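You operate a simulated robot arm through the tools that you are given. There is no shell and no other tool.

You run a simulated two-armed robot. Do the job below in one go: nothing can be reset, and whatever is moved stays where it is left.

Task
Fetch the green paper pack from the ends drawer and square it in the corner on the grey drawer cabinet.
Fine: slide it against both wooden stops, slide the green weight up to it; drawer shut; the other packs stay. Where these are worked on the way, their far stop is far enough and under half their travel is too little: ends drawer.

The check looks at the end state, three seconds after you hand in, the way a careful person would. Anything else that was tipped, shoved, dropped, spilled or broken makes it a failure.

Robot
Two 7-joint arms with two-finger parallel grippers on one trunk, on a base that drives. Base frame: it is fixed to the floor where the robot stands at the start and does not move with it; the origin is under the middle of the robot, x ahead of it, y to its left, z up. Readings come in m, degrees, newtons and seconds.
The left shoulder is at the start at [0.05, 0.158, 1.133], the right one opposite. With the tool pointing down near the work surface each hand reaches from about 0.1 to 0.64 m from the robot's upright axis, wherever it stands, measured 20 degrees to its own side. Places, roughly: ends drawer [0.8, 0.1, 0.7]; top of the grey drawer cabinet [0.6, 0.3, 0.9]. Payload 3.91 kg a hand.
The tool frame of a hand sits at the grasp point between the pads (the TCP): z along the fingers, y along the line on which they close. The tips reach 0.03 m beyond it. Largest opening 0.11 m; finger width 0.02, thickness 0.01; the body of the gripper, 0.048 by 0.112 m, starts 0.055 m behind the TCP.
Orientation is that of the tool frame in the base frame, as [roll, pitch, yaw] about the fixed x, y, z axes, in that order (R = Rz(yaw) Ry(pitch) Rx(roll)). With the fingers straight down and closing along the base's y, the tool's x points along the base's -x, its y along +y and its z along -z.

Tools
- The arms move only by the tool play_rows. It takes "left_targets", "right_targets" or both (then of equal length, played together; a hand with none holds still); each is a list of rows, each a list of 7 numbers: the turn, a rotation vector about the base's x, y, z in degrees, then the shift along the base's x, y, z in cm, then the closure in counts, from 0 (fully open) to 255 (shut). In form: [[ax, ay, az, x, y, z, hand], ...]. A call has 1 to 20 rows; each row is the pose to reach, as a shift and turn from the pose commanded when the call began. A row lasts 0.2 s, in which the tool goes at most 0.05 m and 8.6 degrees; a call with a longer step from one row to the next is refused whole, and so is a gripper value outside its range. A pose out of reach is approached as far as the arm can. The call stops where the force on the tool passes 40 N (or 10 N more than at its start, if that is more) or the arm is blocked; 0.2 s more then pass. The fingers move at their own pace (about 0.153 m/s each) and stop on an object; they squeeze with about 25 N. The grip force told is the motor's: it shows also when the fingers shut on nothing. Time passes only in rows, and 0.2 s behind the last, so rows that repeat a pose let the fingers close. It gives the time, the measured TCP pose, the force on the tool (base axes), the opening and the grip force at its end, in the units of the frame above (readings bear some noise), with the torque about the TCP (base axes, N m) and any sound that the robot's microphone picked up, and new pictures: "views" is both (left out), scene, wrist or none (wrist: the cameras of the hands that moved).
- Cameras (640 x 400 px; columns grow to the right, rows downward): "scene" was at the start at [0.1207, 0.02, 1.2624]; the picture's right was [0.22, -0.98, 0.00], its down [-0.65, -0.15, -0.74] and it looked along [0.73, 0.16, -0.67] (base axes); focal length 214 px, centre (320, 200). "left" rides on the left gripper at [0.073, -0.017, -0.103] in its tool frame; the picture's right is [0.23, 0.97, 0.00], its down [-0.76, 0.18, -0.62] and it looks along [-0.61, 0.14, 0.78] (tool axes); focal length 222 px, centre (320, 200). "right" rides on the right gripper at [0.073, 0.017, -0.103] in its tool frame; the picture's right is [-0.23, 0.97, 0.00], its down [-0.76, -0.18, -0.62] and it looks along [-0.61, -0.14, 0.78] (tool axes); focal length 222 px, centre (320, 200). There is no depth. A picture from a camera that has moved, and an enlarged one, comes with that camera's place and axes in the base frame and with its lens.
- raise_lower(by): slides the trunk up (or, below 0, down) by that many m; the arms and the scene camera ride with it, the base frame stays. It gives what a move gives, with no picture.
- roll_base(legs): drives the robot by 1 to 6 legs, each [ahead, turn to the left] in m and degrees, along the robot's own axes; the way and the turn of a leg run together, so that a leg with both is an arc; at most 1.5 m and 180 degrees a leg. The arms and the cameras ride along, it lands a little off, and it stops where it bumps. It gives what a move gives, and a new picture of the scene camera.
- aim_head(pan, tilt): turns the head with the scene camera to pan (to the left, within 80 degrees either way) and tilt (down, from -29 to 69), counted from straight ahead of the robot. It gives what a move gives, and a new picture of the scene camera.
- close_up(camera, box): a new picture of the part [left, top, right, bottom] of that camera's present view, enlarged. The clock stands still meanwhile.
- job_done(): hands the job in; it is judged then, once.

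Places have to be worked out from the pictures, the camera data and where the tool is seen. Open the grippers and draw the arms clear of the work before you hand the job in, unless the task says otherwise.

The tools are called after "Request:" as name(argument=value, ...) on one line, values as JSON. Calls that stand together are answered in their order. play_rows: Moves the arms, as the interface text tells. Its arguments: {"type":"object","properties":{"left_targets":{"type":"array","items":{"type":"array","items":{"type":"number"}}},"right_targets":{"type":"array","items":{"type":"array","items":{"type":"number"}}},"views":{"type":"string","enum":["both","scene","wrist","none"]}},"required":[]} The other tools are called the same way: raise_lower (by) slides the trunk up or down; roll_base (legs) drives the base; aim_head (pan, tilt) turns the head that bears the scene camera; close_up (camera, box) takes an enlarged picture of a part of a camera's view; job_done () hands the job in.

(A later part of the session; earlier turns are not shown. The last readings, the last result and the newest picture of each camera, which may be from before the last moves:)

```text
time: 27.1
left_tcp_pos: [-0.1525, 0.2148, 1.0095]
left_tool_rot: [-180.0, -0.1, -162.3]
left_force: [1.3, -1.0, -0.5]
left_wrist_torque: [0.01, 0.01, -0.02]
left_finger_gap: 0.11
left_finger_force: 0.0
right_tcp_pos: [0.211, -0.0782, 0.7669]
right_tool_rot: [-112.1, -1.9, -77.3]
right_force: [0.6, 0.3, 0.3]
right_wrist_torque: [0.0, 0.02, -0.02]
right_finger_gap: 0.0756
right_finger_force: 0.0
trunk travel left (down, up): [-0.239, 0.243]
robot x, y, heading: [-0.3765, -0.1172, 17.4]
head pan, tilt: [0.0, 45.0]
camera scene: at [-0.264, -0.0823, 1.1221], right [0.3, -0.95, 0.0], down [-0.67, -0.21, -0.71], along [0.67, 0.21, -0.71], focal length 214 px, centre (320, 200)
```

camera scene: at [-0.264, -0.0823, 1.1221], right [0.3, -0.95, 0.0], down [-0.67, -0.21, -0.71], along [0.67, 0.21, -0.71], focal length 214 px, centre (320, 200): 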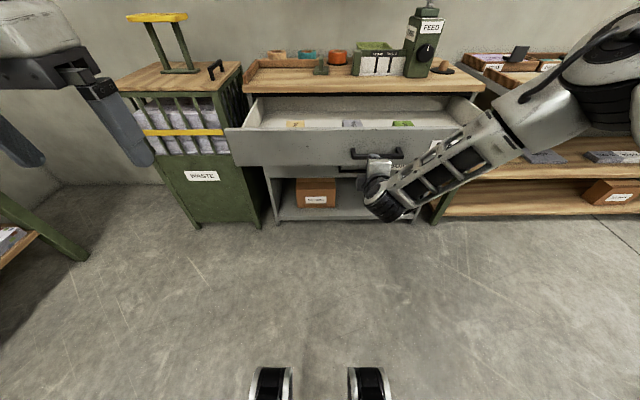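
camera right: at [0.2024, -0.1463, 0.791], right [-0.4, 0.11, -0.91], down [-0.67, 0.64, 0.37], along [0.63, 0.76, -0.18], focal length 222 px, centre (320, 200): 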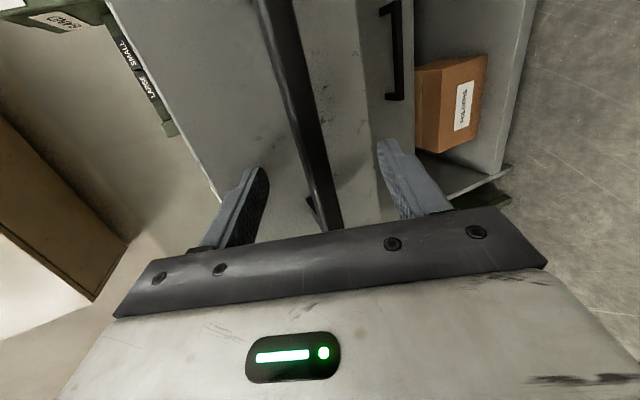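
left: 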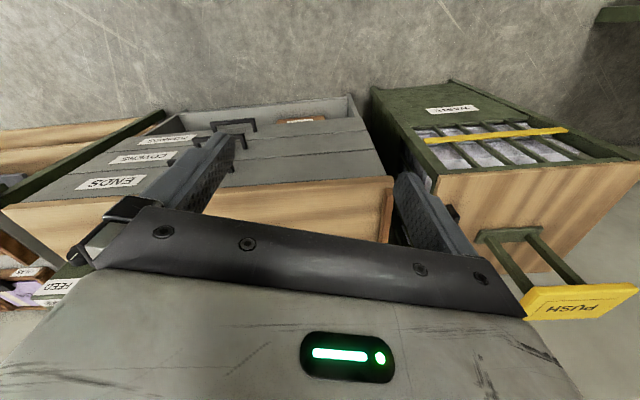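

The hand is free. I raise the trunk fully for a view into the drawer and bring the right hand back to fingers-down.

Request:
raise_lower(by=0.24)

Request:
play_rows(right_targets=[[2.52, 4.87, -5.54, -0.5, -0.2, 1, 40], [5.04, 9.74, -11.1, -1, -0.3, 2, 0], [7.56, 14.6, -16.6, -1.5, -0.5, 3, 0], [10.1, 19.5, -22.2, -2, -0.6, 4, 0], [12.6, 24.4, -27.7, -2.5, -0.8, 5, 0], [15.1, 29.2, -33.3, -3, -1, 6, 0], [17.65, 34.1, -38.8, -3.5, -1.1, 7, 0], [20.2, 39.0, -44.3, -4, -1.3, 8, 0], [22.7, 43.8, -49.9, -4, -1.3, 9, 0], [25.2, 48.7, -55.4, -4, -1.3, 10, 0], [27.7, 53.6, -61.0, -4, -1.3, 11, 0], [30.3, 58.5, -66.5, -4, -1.3, 12, 0], [32.8, 63.3, -72.1, -4, -1.3, 13, 0], [35.3, 68.2, -77.6, -4, -1.3, 14, 0]], views="scene")

```text
time: 29.6
left_tcp_pos: [-0.1539, 0.2158, 1.249]
left_tool_rot: [180.0, 0.0, -162.3]
left_force: [0.0, -0.5, -0.6]
left_wrist_torque: [-0.04, 0.04, 0.01]
left_finger_gap: 0.1101
left_finger_force: 0.0
right_tcp_pos: [0.2099, -0.0793, 1.0056]
right_tool_rot: [-112.0, -1.9, -77.4]
right_force: [-1.1, -0.3, -0.4]
right_wrist_torque: [0.0, -0.03, 0.01]
right_finger_gap: 0.0754
right_finger_force: 0.1
trunk travel left (down, up): [-0.479, 0.003]
robot x, y, heading: [-0.3742, -0.1197, 17.5]
head pan, tilt: [0.0, 45.0]
```

```text
time: 32.6
left_tcp_pos: [-0.152, 0.214, 1.2494]
left_tool_rot: [180.0, 0.0, -162.3]
left_force: [-0.6, 0.2, -0.4]
left_wrist_torque: [-0.04, -0.04, 0.01]
left_finger_gap: 0.11
left_finger_force: 0.0
right_tcp_pos: [0.172, -0.0932, 1.1439]
right_tool_rot: [177.9, -5.5, -162.3]
right_force: [-0.5, 0.5, 0.4]
right_wrist_torque: [0.03, 0.02, 0.01]
right_finger_gap: 0.1099
right_finger_force: 0.0
trunk travel left (down, up): [-0.479, 0.003]
robot x, y, heading: [-0.3805, -0.1231, 17.4]
head pan, tilt: [0.0, 45.0]
camera scene: at [-0.2637, -0.0824, 1.362], right [0.3, -0.95, 0.0], down [-0.67, -0.21, -0.71], along [0.67, 0.21, -0.71], focal length 214 px, centre (320, 200)
```

scene: 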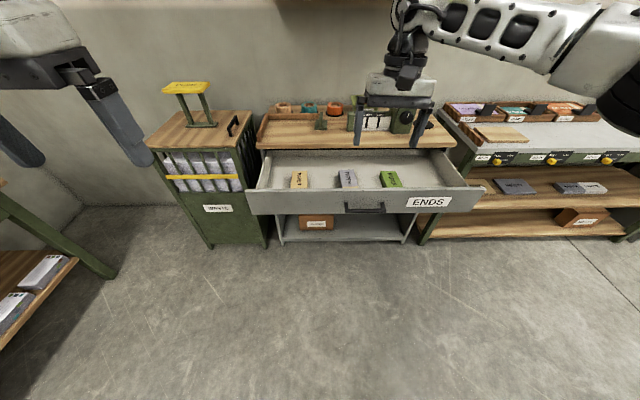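

Right hand is nearly vertical again. I enlarge the view into the drawer to locate the green pack.

Request:
close_up(camera="scene", box=[240, 90, 480, 240])

Request:
close_up(camera="scene", box=[340, 145, 440, 208])

Request:
close_up(camera="scene", box=[270, 145, 370, 208])

```text
2.67 times, centred on (360, 165) of scene
camera zoom: at [-0.2637, -0.0824, 1.362], right [0.3, -0.95, 0.0], down [-0.67, -0.21, -0.71], along [0.67, 0.21, -0.71], focal length 572 px, centre (213, 293)
```

zoom: 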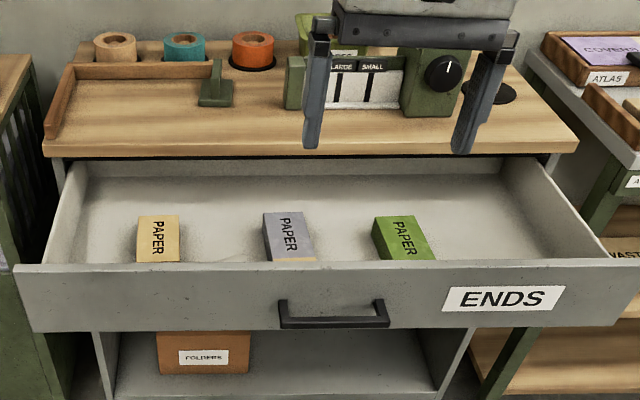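

```text
6.35 times, centred on (390, 176) of scene
camera zoom: at [-0.2637, -0.0824, 1.362], right [0.3, -0.95, 0.0], down [-0.67, -0.21, -0.71], along [0.67, 0.21, -0.71], focal length 1362 px, centre (-124, 349)
```

zoom: 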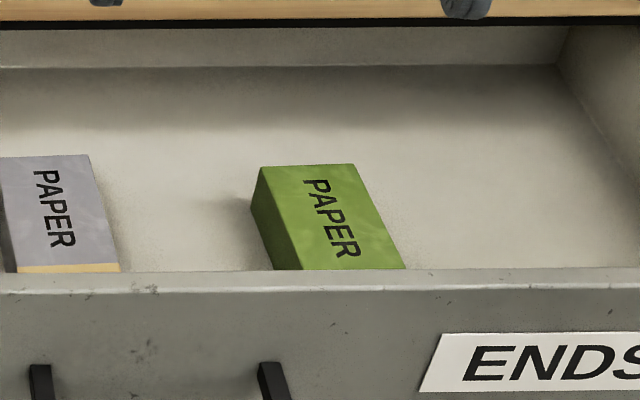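

```text
6.35 times, centred on (320, 176) of scene
camera zoom: at [-0.2637, -0.0824, 1.362], right [0.3, -0.95, 0.0], down [-0.67, -0.21, -0.71], along [0.67, 0.21, -0.71], focal length 1362 px, centre (320, 349)
```

zoom: 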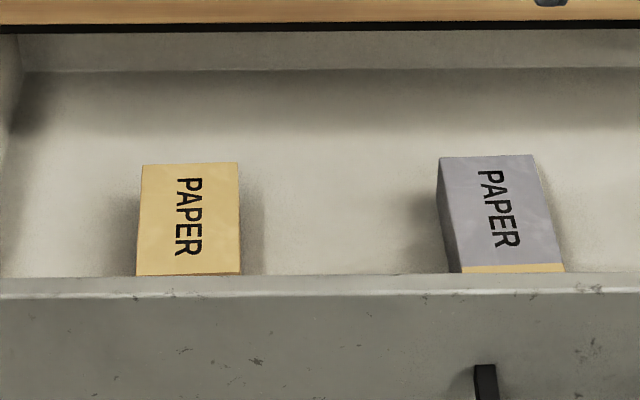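

Green pack: top about 6.6 cm wide, back edge near s 0.52, w -0.28…-0.35, slightly turned. I straighten the right hand and pull it back a bit, then drive forward 0.38 m to bring the drawer within reach.

Request:
play_rows(right_targets=[[-0.3, -5.9, 0, -2, -3, 2, 0], [-0.3, -5.9, 0, -4, -5, 2, 0]], views="none")

Request:
roll_base(legs=[[0.38, 0]])

Request:
aim_head(pan=-20, tilt=55)

```text
time: 33.2
left_tcp_pos: [-0.1523, 0.2148, 1.2482]
left_tool_rot: [179.9, 0.1, -162.3]
left_force: [-0.9, -0.9, 0.1]
left_wrist_torque: [-0.01, 0.03, -0.04]
left_finger_gap: 0.1099
left_finger_force: 0.1
right_tcp_pos: [0.1295, -0.1432, 1.1655]
right_tool_rot: [179.8, 0.3, -162.2]
right_force: [0.1, -0.8, -0.3]
right_wrist_torque: [0.02, -0.02, 0.04]
right_finger_gap: 0.11
right_finger_force: 0.1
trunk travel left (down, up): [-0.479, 0.003]
robot x, y, heading: [-0.3789, -0.1212, 17.3]
head pan, tilt: [0.0, 45.0]
```

```text
time: 35.6
left_tcp_pos: [0.2075, 0.329, 1.2484]
left_tool_rot: [-180.0, 0.0, -162.4]
left_force: [-0.5, -0.2, 0.5]
left_wrist_torque: [-0.01, 0.01, -0.02]
left_finger_gap: 0.1101
left_finger_force: 0.1
right_tcp_pos: [0.4898, -0.0291, 1.166]
right_tool_rot: [179.9, 0.2, -162.3]
right_force: [-0.1, -0.1, 0.2]
right_wrist_torque: [0.0, 0.03, 0.01]
right_finger_gap: 0.1101
right_finger_force: 0.1
trunk travel left (down, up): [-0.479, 0.003]
robot x, y, heading: [-0.0175, -0.0022, 17.6]
head pan, tilt: [0.0, 45.0]
camera scene: at [0.097, 0.0315, 1.362], right [0.3, -0.95, 0.0], down [-0.67, -0.21, -0.71], along [0.67, 0.21, -0.71], focal length 214 px, centre (320, 200)
```

scene: 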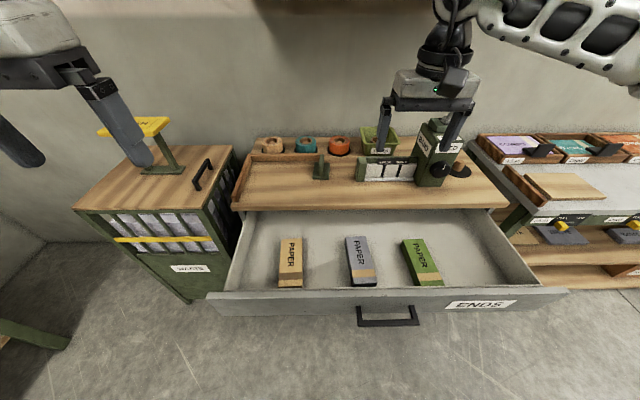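

```text
time: 36.4
left_tcp_pos: [0.2091, 0.3283, 1.2478]
left_tool_rot: [-179.9, 0.0, -162.3]
left_force: [-0.5, 0.0, 1.4]
left_wrist_torque: [0.03, 0.02, 0.0]
left_finger_gap: 0.11
left_finger_force: 0.1
right_tcp_pos: [0.4901, -0.0279, 1.166]
right_tool_rot: [180.0, 0.4, -162.3]
right_force: [0.6, -0.5, 0.3]
right_wrist_torque: [0.0, 0.02, 0.0]
right_finger_gap: 0.1099
right_finger_force: 0.1
trunk travel left (down, up): [-0.479, 0.003]
robot x, y, heading: [-0.02, -0.009, 17.7]
head pan, tilt: [-20.0, 55.0]
camera scene: at [0.091, 0.0038, 1.3486], right [-0.04, -1.0, 0.0], down [-0.82, 0.04, -0.57], along [0.57, -0.02, -0.82], focal length 214 px, centre (320, 200)
```

scene: 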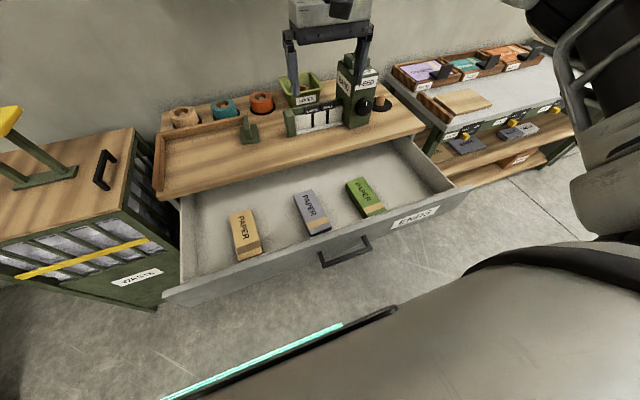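

Now the whole pack is visible; it's long with a tan band near its front end. I zoom on it and the corner.

Request:
close_up(camera="scene", box=[300, 160, 420, 235])

Request:
close_up(camera="scene", box=[140, 90, 300, 190])

```text
5.33 times, centred on (360, 198) of scene
camera zoom: at [0.091, 0.0038, 1.3486], right [-0.04, -1.0, 0.0], down [-0.82, 0.04, -0.57], along [0.57, -0.02, -0.82], focal length 1144 px, centre (107, 213)
```

zoom: 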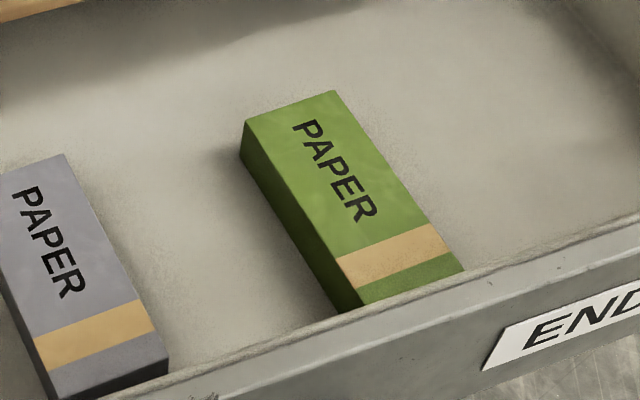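

```text
4.00 times, centred on (220, 140) of scene
camera zoom: at [0.091, 0.0038, 1.3486], right [-0.04, -1.0, 0.0], down [-0.82, 0.04, -0.57], along [0.57, -0.02, -0.82], focal length 858 px, centre (720, 440)
```

zoom: 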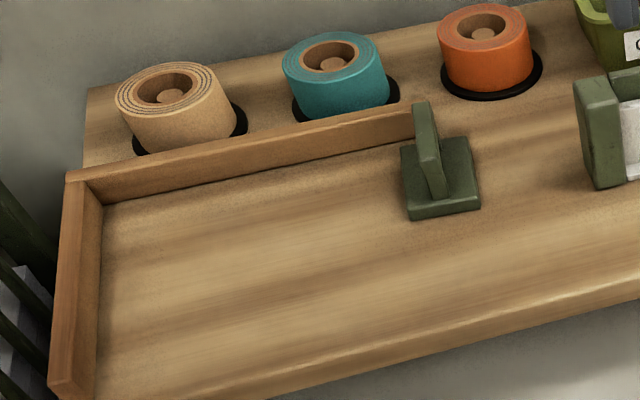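

Pack center is about (0.520, -0.169), heading ≈21°, roughly 7 × 16 × 3.6 cm, top at z≈0.75. I move the right hand above it, aligned, and look with the wrist camera.

Request:
play_rows(right_targets=[[0, 0, 0.5, 0.5, -2.4, -3.0, 0], [0, 0, 1.1, 1.0, -4.7, -6.5, 0], [0, 0, 1.7, 1.5, -7.1, -10, 0], [0, 0, 2.2, 2.0, -9.4, -13.5, 0], [0, 0, 2.8, 2.5, -11.8, -17, 0], [0, 0, 3.3, 3.0, -14.15, -20.5, 0]])

```text
time: 37.8
left_tcp_pos: [0.2069, 0.327, 1.2486]
left_tool_rot: [-180.0, 0.0, -162.3]
left_force: [-0.1, 0.5, 0.1]
left_wrist_torque: [-0.02, -0.01, 0.02]
left_finger_gap: 0.1101
left_finger_force: 0.0
right_tcp_pos: [0.5213, -0.1712, 0.9607]
right_tool_rot: [179.9, 0.4, -158.9]
right_force: [-0.4, 0.7, -0.4]
right_wrist_torque: [0.04, 0.02, 0.0]
right_finger_gap: 0.1101
right_finger_force: 0.0
trunk travel left (down, up): [-0.479, 0.003]
robot x, y, heading: [-0.021, -0.0077, 17.8]
head pan, tilt: [-20.0, 55.0]
camera scene: at [0.0911, 0.0033, 1.3486], right [-0.04, -1.0, 0.0], down [-0.82, 0.04, -0.57], along [0.57, -0.02, -0.82], focal length 214 px, centre (320, 200)
camera right: at [0.4471, -0.1801, 1.0638], right [-0.14, 0.99, 0.0], down [0.77, 0.1, 0.63], along [0.62, 0.09, -0.78], focal length 222 px, centre (320, 200)
```

scene: 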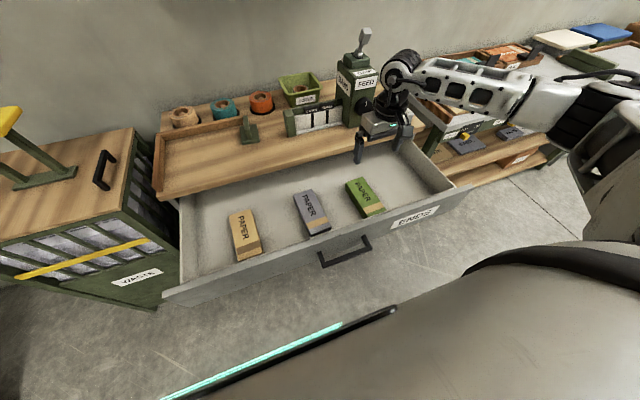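
right: 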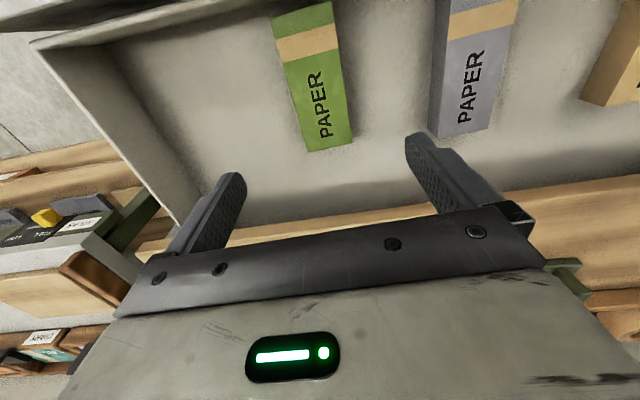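

The wrist view confirms alignment; the pack center is about 0.8 cm nearer the robot than the TCP axis. I descend around it with a small correction, slowing near the bottom.

Request:
play_rows(right_targets=[[0, 0, 0, -0.4, -0.1, -4, 0], [0, 0, 0, -0.8, -0.24, -8, 0], [0, 0, 0, -0.8, -0.24, -12, 0], [0, 0, 0, -0.8, -0.24, -15, 0], [0, 0, 0, -0.8, -0.24, -17, 0], [0, 0, 0, -0.8, -0.24, -18.5, 0]])

Request:
close_up(camera="scene", box=[300, 120, 460, 220])

```text
time: 39.2
left_tcp_pos: [0.2083, 0.3272, 1.2493]
left_tool_rot: [180.0, 0.0, -162.3]
left_force: [0.4, -0.7, -0.4]
left_wrist_torque: [0.0, 0.0, -0.01]
left_finger_gap: 0.1099
left_finger_force: 0.0
right_tcp_pos: [0.5122, -0.1733, 0.7746]
right_tool_rot: [180.0, 0.2, -159.0]
right_force: [-0.4, -0.3, -0.1]
right_wrist_torque: [0.0, -0.02, -0.01]
right_finger_gap: 0.1102
right_finger_force: 0.1
trunk travel left (down, up): [-0.479, 0.003]
robot x, y, heading: [-0.0164, -0.0041, 17.4]
head pan, tilt: [-20.0, 55.0]
camera scene: at [0.091, 0.0037, 1.3486], right [-0.04, -1.0, 0.0], down [-0.82, 0.04, -0.57], along [0.57, -0.03, -0.82], focal length 214 px, centre (320, 200)
camera right: at [0.4384, -0.1823, 0.8781], right [-0.14, 0.99, 0.0], down [0.77, 0.11, 0.63], along [0.62, 0.09, -0.78], focal length 222 px, centre (320, 200)
```

scene: 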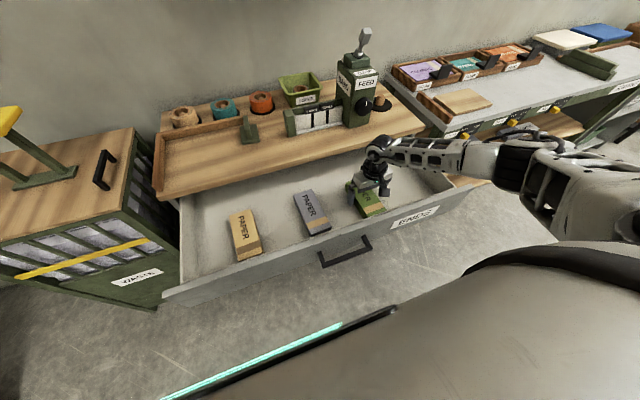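
right: 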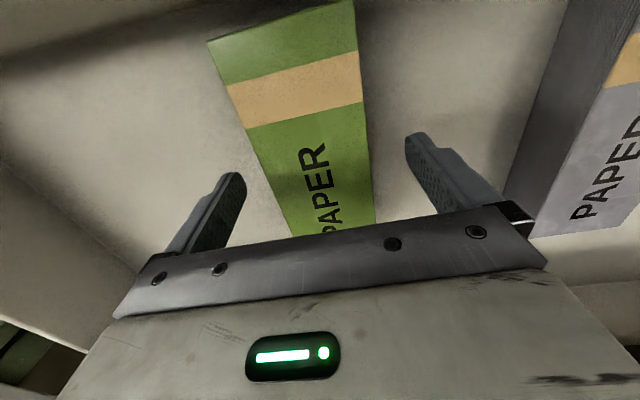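

```text
4.00 times, centred on (380, 170) of scene
camera zoom: at [0.091, 0.0037, 1.3486], right [-0.04, -1.0, 0.0], down [-0.82, 0.04, -0.57], along [0.57, -0.03, -0.82], focal length 858 px, centre (80, 320)
```

zoom: 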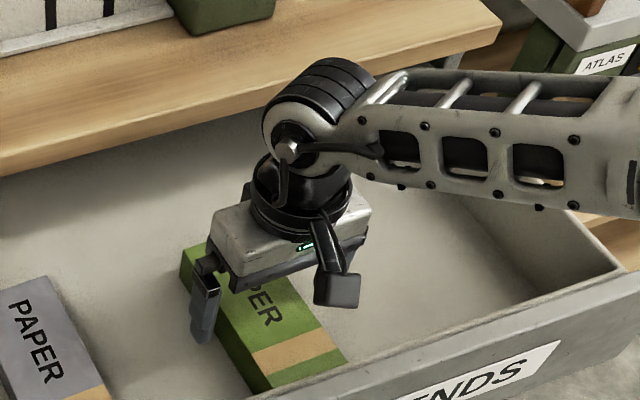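

Pack top reads z≈0.747, so the floor is near 0.71. I go down another 2.4 cm slowly and then close on the pack.

Request:
play_rows(right_targets=[[0, 0, 0, 0, 0, -1, 0], [0, 0, 0, 0, 0, -1.8, 0], [0, 0, 0, 0, 0, -2.4, 0], [0, 0, 0, 0, 0, -2.4, 80], [0, 0, 0, 0, 0, -2.4, 160], [0, 0, 0, 0, 0, -2.4, 255], [0, 0, 0, 0, 0, -2.4, 255]])

```text
time: 40.8
left_tcp_pos: [0.2076, 0.3288, 1.2495]
left_tool_rot: [180.0, 0.0, -162.3]
left_force: [0.6, -0.4, -0.1]
left_wrist_torque: [-0.01, -0.02, 0.03]
left_finger_gap: 0.11
left_finger_force: 0.0
right_tcp_pos: [0.5111, -0.1715, 0.7504]
right_tool_rot: [179.9, 0.3, -159.0]
right_force: [0.3, -1.3, 0.3]
right_wrist_torque: [-0.04, -0.13, -0.07]
right_finger_gap: 0.0698
right_finger_force: 25.2
trunk travel left (down, up): [-0.479, 0.003]
robot x, y, heading: [-0.0153, -0.0095, 17.5]
head pan, tilt: [-20.0, 55.0]
camera scene: at [0.091, 0.0036, 1.3486], right [-0.04, -1.0, 0.0], down [-0.82, 0.04, -0.57], along [0.57, -0.03, -0.82], focal length 214 px, centre (320, 200)
camera right: at [0.4383, -0.1815, 0.8538], right [-0.14, 0.99, 0.0], down [0.77, 0.1, 0.63], along [0.62, 0.09, -0.78], focal length 222 px, centre (320, 200)
```

scene: 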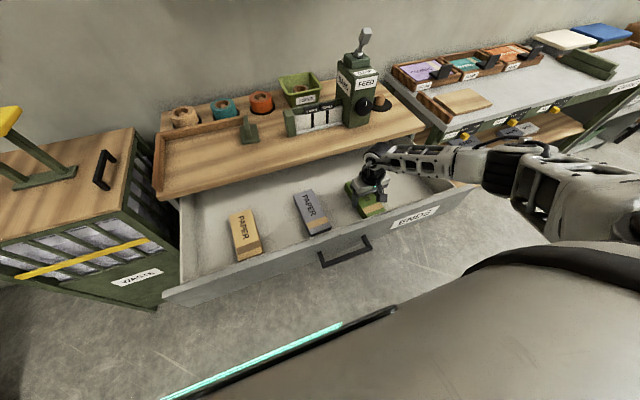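
right: 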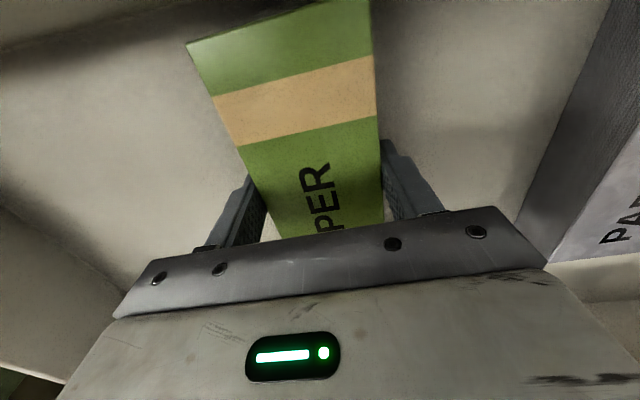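

Gripped (gap 7.0 cm, 25 N). I lift straight up.

Request:
play_rows(right_targets=[[0, 0, 0, 0, 0, 1.5, 255], [0, 0, 0, 0, 0, 4, 255], [0, 0, 0, 0, 0, 7.5, 255], [0, 0, 0, 0, 0, 11.5, 255], [0, 0, 0, 0, 0, 15.5, 255], [0, 0, 0, 0, 0, 19.5, 255], [0, 0, 0, 0, 0, 23.5, 255], [0, 0, 0, 0, 0, 27, 255]])

```text
time: 42.6
left_tcp_pos: [0.2081, 0.3282, 1.2486]
left_tool_rot: [-180.0, 0.0, -162.3]
left_force: [-0.3, 0.3, -0.2]
left_wrist_torque: [0.01, 0.02, -0.01]
left_finger_gap: 0.1099
left_finger_force: 0.1
right_tcp_pos: [0.5119, -0.173, 1.0217]
right_tool_rot: [179.9, 0.3, -159.0]
right_force: [0.2, -0.5, -3.9]
right_wrist_torque: [0.0, 0.01, 0.01]
right_finger_gap: 0.07
right_finger_force: 24.6
trunk travel left (down, up): [-0.479, 0.003]
robot x, y, heading: [-0.0211, -0.0043, 17.5]
head pan, tilt: [-20.0, 55.0]
camera scene: at [0.091, 0.0038, 1.3486], right [-0.04, -1.0, 0.0], down [-0.82, 0.04, -0.57], along [0.57, -0.03, -0.82], focal length 214 px, centre (320, 200)
camera right: at [0.4378, -0.1817, 1.1246], right [-0.14, 0.99, 0.0], down [0.77, 0.1, 0.63], along [0.62, 0.09, -0.78], focal length 222 px, centre (320, 200)
```

scene: 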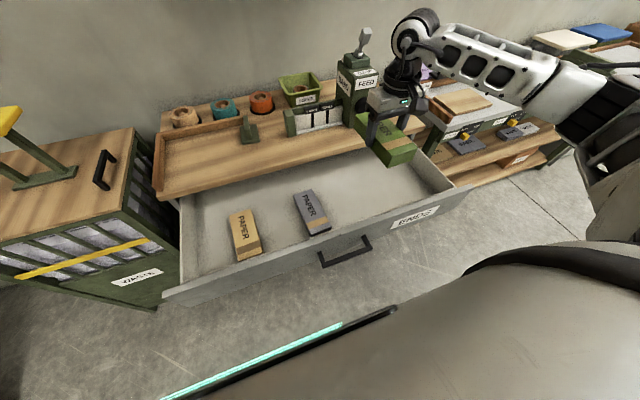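
right: 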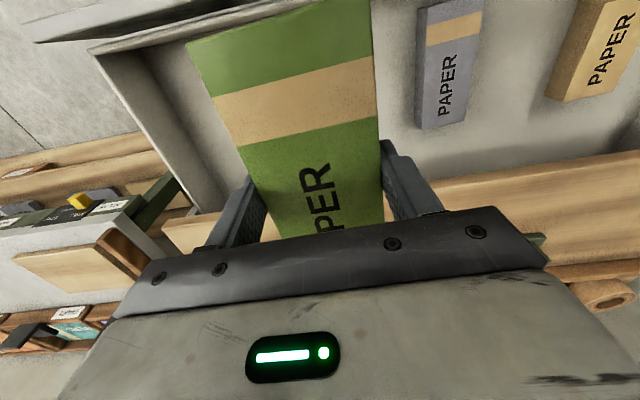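

The green pack is held and lifted; the drawer is open about 28 cm with the other packs in place. I bring the right hand with the pack back toward the middle, squared to the cabinet.

Request:
play_rows(right_targets=[[0, 0, -0.5, -3.0, 2.6, 0.2, 255], [0, 0, -1.1, -6.1, 5.2, 0.4, 255], [0, 0, -1.7, -9.1, 7.7, 0.6, 255], [0, 0, -2.3, -12.2, 10.3, 0.8, 255], [0, 0, -2.8, -15.2, 12.9, 1, 255]], views="none")

Request:
play_rows(left_targets=[[2.14, -6.81, 0, -0.5, -2.6, -2, 60], [4.29, -13.6, 0, -0.5, -5.2, -4, 120], [6.43, -20.4, 0, -0.5, -7.9, -6, 200], [8.57, -27.3, 0, -0.5, -10.6, -8, 255], [10.7, -34.1, 0, -0.5, -13.2, -10, 255], [12.9, -40.9, 0, -0.5, -15.8, -12, 255], [15.0, -47.7, 0, -0.5, -17.9, -14, 255]])

```text
time: 43.8
left_tcp_pos: [0.2081, 0.3295, 1.2484]
left_tool_rot: [-179.9, -0.1, -162.4]
left_force: [0.1, 0.2, 0.3]
left_wrist_torque: [0.01, 0.01, 0.02]
left_finger_gap: 0.1098
left_finger_force: 0.1
right_tcp_pos: [0.3584, -0.043, 1.0318]
right_tool_rot: [179.9, 0.3, -161.9]
right_force: [0.0, -0.1, -3.1]
right_wrist_torque: [-0.04, -0.01, 0.01]
right_finger_gap: 0.0699
right_finger_force: 25.1
trunk travel left (down, up): [-0.479, 0.003]
robot x, y, heading: [-0.0171, -0.0046, 17.3]
head pan, tilt: [-20.0, 55.0]
```

```text
time: 45.4
left_tcp_pos: [0.3098, 0.1965, 1.1519]
left_tool_rot: [-179.5, 49.8, -162.0]
left_force: [1.8, 0.8, -0.2]
left_wrist_torque: [-0.01, 0.06, 0.04]
left_finger_gap: 0.0
left_finger_force: 24.7
left hand out of reach, approached as far as the arm can: row 4, 5, 6, 7
right_tcp_pos: [0.3626, -0.0422, 1.0307]
right_tool_rot: [179.9, 0.1, -161.8]
right_force: [0.3, 0.5, -3.8]
right_wrist_torque: [-0.04, 0.06, -0.02]
right_finger_gap: 0.0698
right_finger_force: 24.8
trunk travel left (down, up): [-0.479, 0.003]
robot x, y, heading: [-0.0201, -0.007, 17.5]
head pan, tilt: [-20.0, 55.0]
camera scene: at [0.0942, 0.0057, 1.3482], right [-0.04, -1.0, 0.0], down [-0.82, 0.03, -0.57], along [0.57, -0.03, -0.82], focal length 214 px, centre (320, 200)
camera left: at [0.1941, 0.1411, 1.1633], right [-0.43, 0.88, -0.18], down [-0.04, 0.18, 0.98], along [0.9, 0.43, -0.04], focal length 222 px, centre (320, 200)
```

scene: 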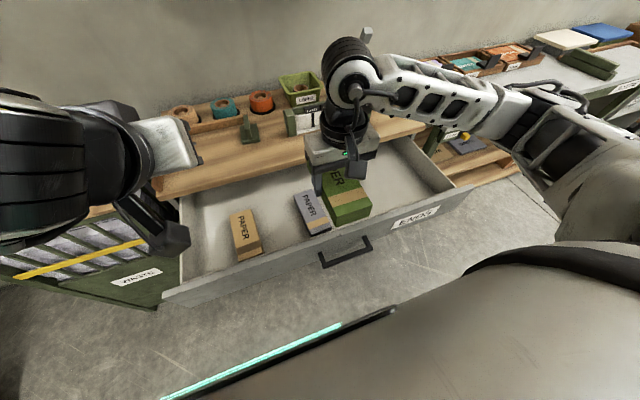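
left: 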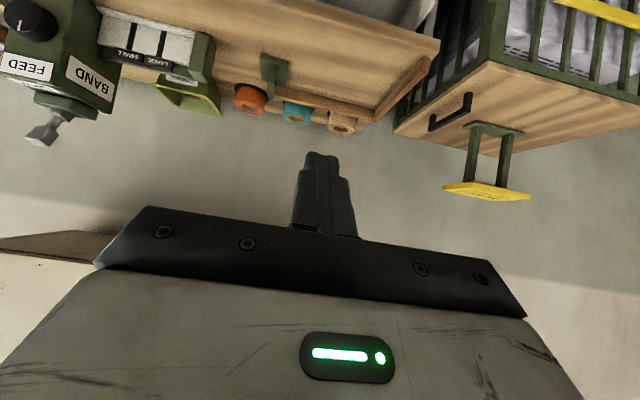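

The pitched left hand can't get that close to the trunk. I back the base 0.2 m, then lower the left hand in front of the drawer face.

Request:
roll_base(legs=[[-0.2, 0]])

Request:
play_rows(left_targets=[[0, 0, 0, 0, 0, -4, 255], [0, 0, 0, 0, 0, -8, 255], [0, 0, 0, 0, 0, -12, 255], [0, 0, 0, 0, 0, -16, 255], [0, 0, 0, 0, 0, -20, 255], [0, 0, 0, 0, 0, -24, 255], [0, 0, 0, 0, 0, -28, 255], [0, 0, 0, 0, 0, -32, 255], [0, 0, 0, 0, 0, -36, 255]])

```text
time: 47.0
left_tcp_pos: [0.1159, 0.1349, 1.1532]
left_tool_rot: [-179.7, 49.9, -162.1]
left_force: [-0.5, 0.5, 0.3]
left_wrist_torque: [-0.01, -0.01, 0.01]
left_finger_gap: 0.0001
left_finger_force: 25.1
right_tcp_pos: [0.1678, -0.1032, 1.033]
right_tool_rot: [179.9, 0.3, -161.7]
right_force: [-0.8, 0.6, -3.0]
right_wrist_torque: [0.02, 0.06, -0.02]
right_finger_gap: 0.07
right_finger_force: 25.0
trunk travel left (down, up): [-0.479, 0.003]
robot x, y, heading: [-0.2095, -0.0631, 17.7]
head pan, tilt: [-20.0, 55.0]
camera scene: at [-0.1004, -0.0567, 1.3487], right [-0.04, -1.0, 0.0], down [-0.82, 0.03, -0.57], along [0.57, -0.02, -0.82], focal length 214 px, centre (320, 200)
```

scene: 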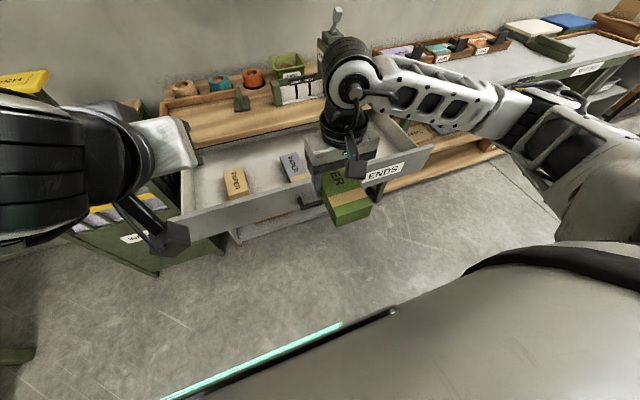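

```text
time: 49.0
left_tcp_pos: [0.1109, 0.2147, 1.0002]
left_tool_rot: [-179.6, 49.7, -162.0]
left_force: [-0.7, 0.9, 0.6]
left_wrist_torque: [0.02, 0.0, 0.0]
left_finger_gap: 0.0
left_finger_force: 25.4
left hand out of reach, approached as far as the arm can: row 1, 2, 3, 4, 5, 6, 7, 8, 9
right_tcp_pos: [0.1685, -0.1028, 1.0317]
right_tool_rot: [179.9, 0.3, -161.7]
right_force: [0.1, 1.1, -2.7]
right_wrist_torque: [0.02, -0.02, 0.0]
right_finger_gap: 0.0699
right_finger_force: 25.3
trunk travel left (down, up): [-0.479, 0.003]
robot x, y, heading: [-0.207, -0.0662, 17.4]
head pan, tilt: [-20.0, 55.0]
camera scene: at [-0.0996, -0.0564, 1.3486], right [-0.04, -1.0, 0.0], down [-0.82, 0.03, -0.57], along [0.57, -0.02, -0.82], focal length 214 px, centre (320, 200)
camera left: at [-0.0046, 0.1605, 1.0116], right [-0.43, 0.88, -0.18], down [-0.04, 0.18, 0.98], along [0.9, 0.43, -0.04], focal length 222 px, centre (320, 200)
```

scene: 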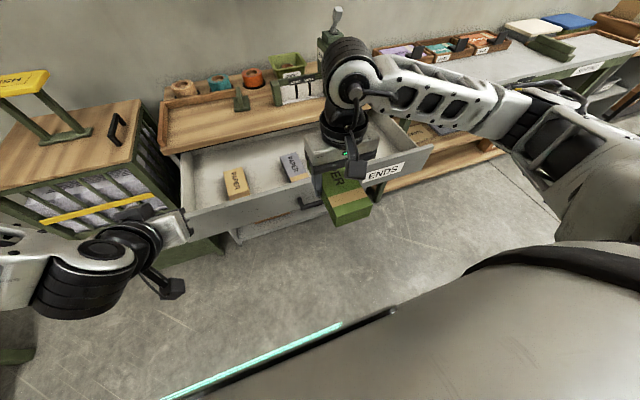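
left: 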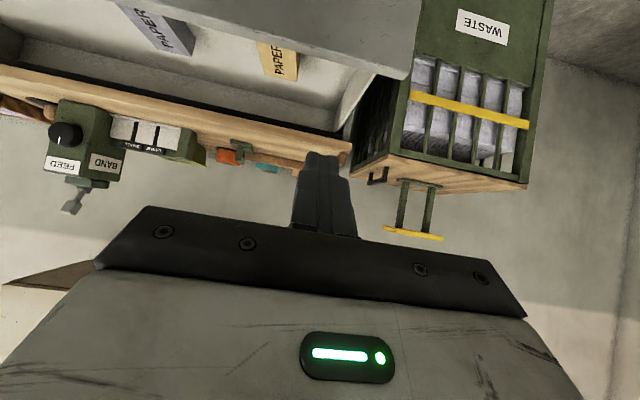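

The left hand stands at s≈0.17, w≈0.17, z 1.0. I raise the right hand with the pack, then lower the trunk so the left hand gets to drawer-face height.

Request:
play_rows(right_targets=[[0, 0, 0, 0, 0, 4, 255], [0, 0, 0, 0, 0, 8, 255], [0, 0, 0, 0, 0, 12, 255], [0, 0, 0, 0, 0, 16, 255], [0, 0, 0, 0, 0, 20, 255]], views="none")

Request:
raise_lower(by=-0.22)

Request:
play_rows(left_targets=[[0, 0, 0, 0.9, -2.9, 0, 255], [0, 0, 0, 1.8, -5.7, 0, 255], [0, 0, 0, 2.7, -8.6, 0, 255]])

```text
time: 50.2
left_tcp_pos: [0.1099, 0.2171, 1.0005]
left_tool_rot: [-179.7, 49.9, -161.9]
left_force: [-0.3, -0.5, -0.6]
left_wrist_torque: [-0.01, 0.0, -0.01]
left_finger_gap: 0.0001
left_finger_force: 24.8
right_tcp_pos: [0.1676, -0.1022, 1.233]
right_tool_rot: [179.9, 0.3, -161.8]
right_force: [0.0, -0.4, -3.3]
right_wrist_torque: [-0.01, 0.03, -0.01]
right_finger_gap: 0.0696
right_finger_force: 24.3
trunk travel left (down, up): [-0.479, 0.003]
robot x, y, heading: [-0.2048, -0.0658, 17.3]
head pan, tilt: [-20.0, 55.0]
```

```text
time: 52.6
left_tcp_pos: [0.1105, 0.2145, 0.7802]
left_tool_rot: [-179.6, 49.9, -162.0]
left_force: [-0.3, 0.9, 0.1]
left_wrist_torque: [0.0, 0.0, -0.03]
left_finger_gap: 0.0
left_finger_force: 25.2
right_tcp_pos: [0.1681, -0.102, 1.0131]
right_tool_rot: [179.9, 0.3, -161.7]
right_force: [-0.7, 0.8, -4.2]
right_wrist_torque: [0.01, -0.02, -0.01]
right_finger_gap: 0.0699
right_finger_force: 24.9
trunk travel left (down, up): [-0.259, 0.223]
robot x, y, heading: [-0.2107, -0.0677, 17.6]
head pan, tilt: [-20.0, 55.0]
```

```text
time: 53.4
left_tcp_pos: [0.1293, 0.186, 0.8187]
left_tool_rot: [-179.5, 49.8, -162.0]
left_force: [-0.5, -0.6, -0.6]
left_wrist_torque: [-0.04, 0.01, 0.0]
left_finger_gap: 0.0002
left_finger_force: 24.6
left hand out of reach, approached as far as the arm can: row 1, 2, 3
right_tcp_pos: [0.1681, -0.1032, 1.0114]
right_tool_rot: [179.9, 0.3, -161.8]
right_force: [0.6, -0.1, -2.8]
right_wrist_torque: [-0.01, 0.0, 0.0]
right_finger_gap: 0.07
right_finger_force: 25.3
trunk travel left (down, up): [-0.259, 0.223]
robot x, y, heading: [-0.2071, -0.0655, 17.7]
head pan, tilt: [-20.0, 55.0]
camera scene: at [-0.0997, -0.0565, 1.1286], right [-0.04, -1.0, 0.0], down [-0.82, 0.03, -0.57], along [0.57, -0.02, -0.82], focal length 214 px, centre (320, 200)
camera left: at [0.0134, 0.1302, 0.8309], right [-0.43, 0.88, -0.18], down [-0.04, 0.18, 0.98], along [0.9, 0.43, -0.04], focal length 222 px, centre (320, 200)
```

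scene: 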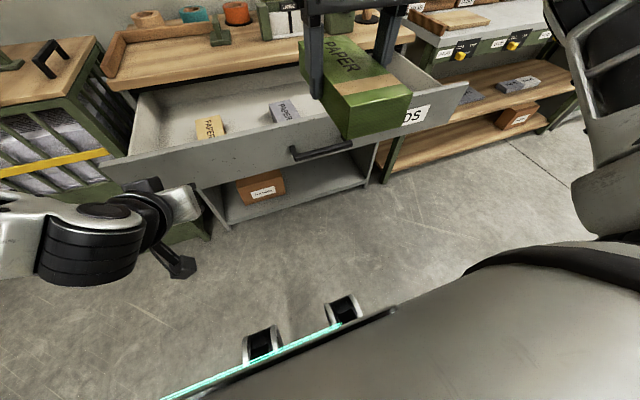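
left: 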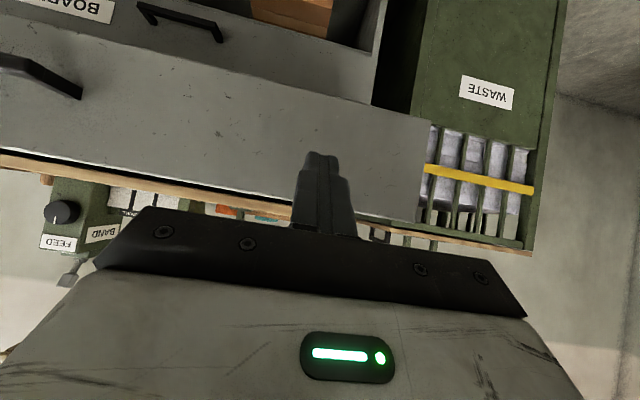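

Left fingertips sit at w≈0.14 in front of the panel, slightly high. I lower the trunk 3.5 cm and then drive forward to push the drawer most of the way in.

Request:
raise_lower(by=-0.035)

Request:
roll_base(legs=[[0.14, 0]])

```text
time: 54.2
left_tcp_pos: [0.1277, 0.1859, 0.7845]
left_tool_rot: [-179.5, 49.8, -162.0]
left_force: [0.3, 0.3, 1.0]
left_wrist_torque: [0.0, 0.01, 0.02]
left_finger_gap: 0.0002
left_finger_force: 24.8
right_tcp_pos: [0.1683, -0.1024, 0.9758]
right_tool_rot: [180.0, 0.3, -161.7]
right_force: [0.4, -1.1, -3.7]
right_wrist_torque: [0.0, 0.01, 0.05]
right_finger_gap: 0.0698
right_finger_force: 25.5
trunk travel left (down, up): [-0.224, 0.258]
robot x, y, heading: [-0.2103, -0.0668, 17.6]
head pan, tilt: [-20.0, 55.0]
```

```text
time: 55.5
left_tcp_pos: [0.2617, 0.2275, 0.7855]
left_tool_rot: [-179.6, 49.9, -162.0]
left_force: [0.5, -0.1, -0.5]
left_wrist_torque: [0.03, 0.01, 0.01]
left_finger_gap: 0.0
left_finger_force: 25.4
right_tcp_pos: [0.301, -0.0616, 0.9766]
right_tool_rot: [179.9, 0.3, -161.7]
right_force: [0.5, 0.4, -3.6]
right_wrist_torque: [-0.06, -0.02, 0.01]
right_finger_gap: 0.0698
right_finger_force: 24.6
trunk travel left (down, up): [-0.224, 0.258]
robot x, y, heading: [-0.0775, -0.0272, 17.6]
head pan, tilt: [-20.0, 55.0]
camera scene: at [0.0325, -0.0147, 1.0936], right [-0.04, -1.0, 0.0], down [-0.82, 0.04, -0.57], along [0.57, -0.02, -0.82], focal length 214 px, centre (320, 200)
```

scene: 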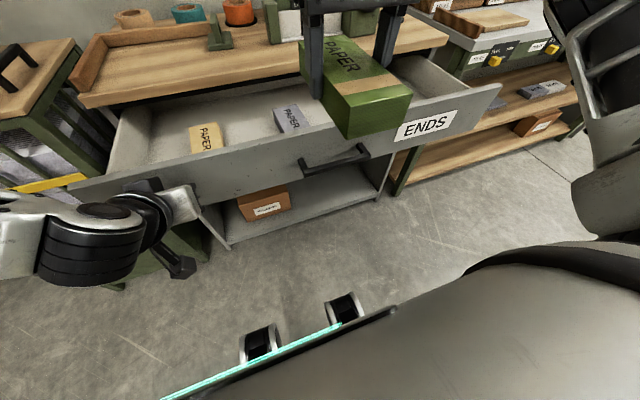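

The fingertips appear to be against the panel now. I push the drawer on with the left arm along its axis.

Request:
play_rows(left_targets=[[0, 0, 0, 2.4, 0.78, 0, 255], [0, 0, 0, 5.2, 1.7, 0, 255], [0, 0, 0, 8.1, 2.6, 0, 255], [0, 0, 0, 10.9, 3.55, 0, 255], [0, 0, 0, 13.8, 4.5, 0, 255], [0, 0, 0, 16.6, 5.4, 0, 255], [0, 0, 0, 18.5, 6.0, 0, 255]])

```text
time: 57.1
left_tcp_pos: [0.4215, 0.3069, 0.8043]
left_tool_rot: [-179.4, 49.9, -162.1]
left_force: [1.0, 0.2, -0.2]
left_wrist_torque: [0.04, -0.05, -0.01]
left_finger_gap: 0.0
left_finger_force: 25.1
left hand out of reach, approached as far as the arm can: row 4, 5, 6, 7
right_tcp_pos: [0.3004, -0.0612, 0.9771]
right_tool_rot: [179.9, 0.3, -161.8]
right_force: [-0.5, -0.2, -2.5]
right_wrist_torque: [0.0, 0.0, -0.01]
right_finger_gap: 0.0698
right_finger_force: 25.1
trunk travel left (down, up): [-0.224, 0.258]
robot x, y, heading: [-0.076, -0.0271, 17.5]
head pan, tilt: [-20.0, 55.0]
camera scene: at [0.0325, -0.0146, 1.0936], right [-0.04, -1.0, 0.0], down [-0.82, 0.04, -0.57], along [0.57, -0.02, -0.82], focal length 214 px, centre (320, 200)
camera left: at [0.3063, 0.2515, 0.8147], right [-0.43, 0.88, -0.18], down [-0.04, 0.18, 0.98], along [0.9, 0.43, -0.04], focal length 222 px, centre (320, 200)
```

scene: 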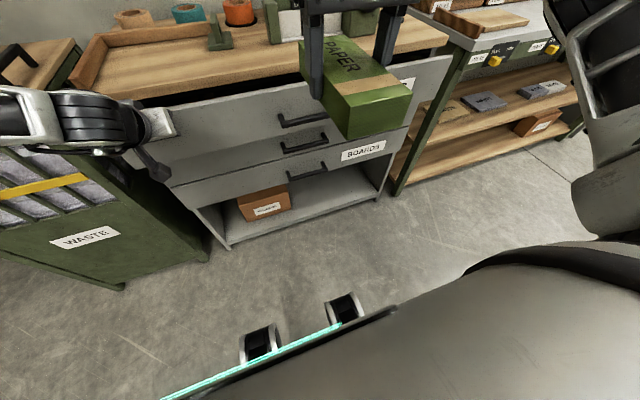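
left: 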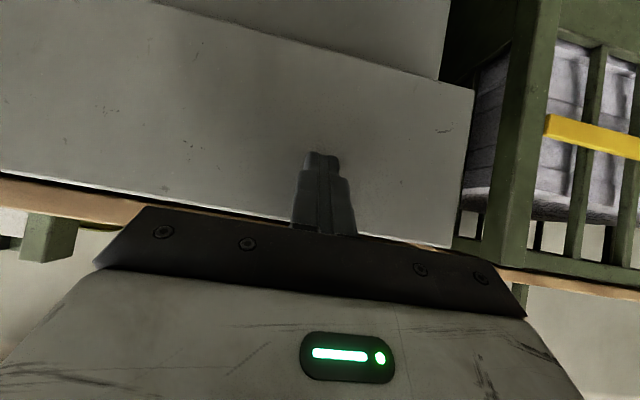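

About 6-7 cm remain. I drive forward 5 cm and then finish with the arm under its force limit.

Request:
roll_base(legs=[[0.05, 0]])

Request:
play_rows(left_targets=[[0, 0, 0, 1.0, 0.3, -0.5, 255], [0, 0, 0, 1.9, 0.6, -0.8, 255], [0, 0, 0, 2.9, 0.95, -1.2, 255], [0, 0, 0, 3.9, 1.25, -1.4, 255]])

Request:
close_up(camera="scene", box=[70, 50, 470, 250])

```text
time: 58.0
left_tcp_pos: [0.4689, 0.3201, 0.8024]
left_tool_rot: [-179.5, 49.7, -162.1]
left_force: [0.0, -0.3, 0.0]
left_wrist_torque: [0.01, -0.01, -0.04]
left_finger_gap: 0.0
left_finger_force: 24.6
right_tcp_pos: [0.3488, -0.0455, 0.9773]
right_tool_rot: [179.9, 0.3, -161.8]
right_force: [0.1, 1.4, -3.1]
right_wrist_torque: [-0.02, 0.02, -0.01]
right_finger_gap: 0.0698
right_finger_force: 25.0
trunk travel left (down, up): [-0.224, 0.258]
robot x, y, heading: [-0.0314, -0.0095, 17.8]
head pan, tilt: [-20.0, 55.0]
camera scene: at [0.08, 0.0004, 1.0935], right [-0.04, -1.0, 0.0], down [-0.82, 0.03, -0.57], along [0.57, -0.02, -0.82], focal length 214 px, centre (320, 200)
```

scene: 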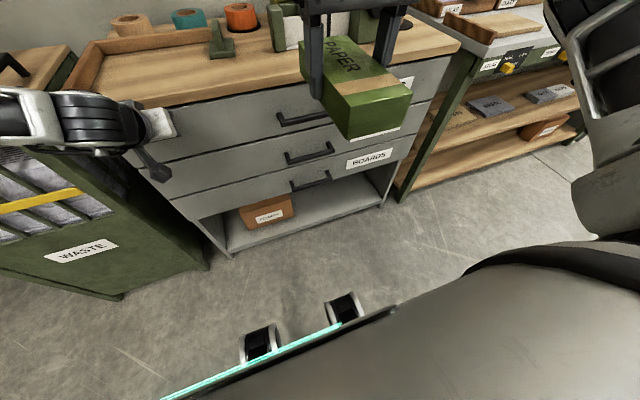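

```text
time: 58.8
left_tcp_pos: [0.4726, 0.3279, 0.8007]
left_tool_rot: [-179.1, 49.2, -162.5]
left_force: [-13.9, -3.3, 5.9]
left_wrist_torque: [0.0, 0.0, 0.04]
left_finger_gap: 0.0
left_finger_force: 25.2
left hand out of reach, approached as far as the arm can: row 1, 2, 3
right_tcp_pos: [0.3476, -0.045, 0.9776]
right_tool_rot: [179.9, 0.4, -161.7]
right_force: [0.0, 0.2, -2.7]
right_wrist_torque: [0.01, 0.0, -0.02]
right_finger_gap: 0.0698
right_finger_force: 25.2
trunk travel left (down, up): [-0.224, 0.258]
robot x, y, heading: [-0.0312, -0.0117, 17.8]
head pan, tilt: [-20.0, 55.0]
stopped in row 3 (left hand): the force on the tool passed its limit at 48 N (the readings are from after the stop); the commanded pose is now the measured one
camera scene: at [0.0776, -0.0004, 1.0939], right [-0.04, -1.0, 0.0], down [-0.82, 0.03, -0.57], along [0.57, -0.02, -0.82], focal length 214 px, centre (320, 200)
camera left: at [0.3572, 0.2749, 0.8133], right [-0.42, 0.89, -0.18], down [-0.03, 0.19, 0.98], along [0.91, 0.42, -0.05], focal length 222 px, centre (320, 200)
```

scene: 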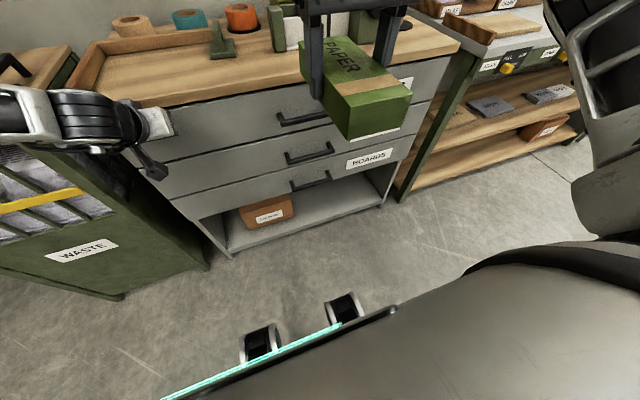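
left: 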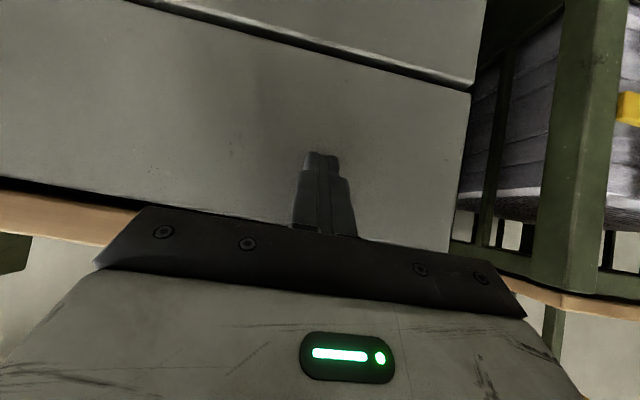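

```text
1.60 times, centred on (270, 150) of scene
camera zoom: at [0.0776, -0.0004, 1.0939], right [-0.04, -1.0, 0.0], down [-0.82, 0.03, -0.57], along [0.57, -0.02, -0.82], focal length 343 px, centre (400, 280)
```

zoom: 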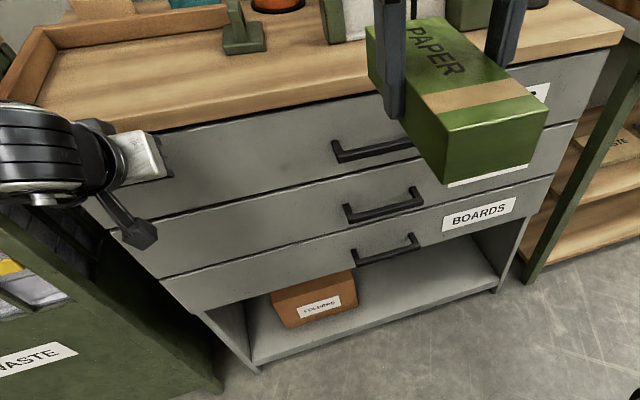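

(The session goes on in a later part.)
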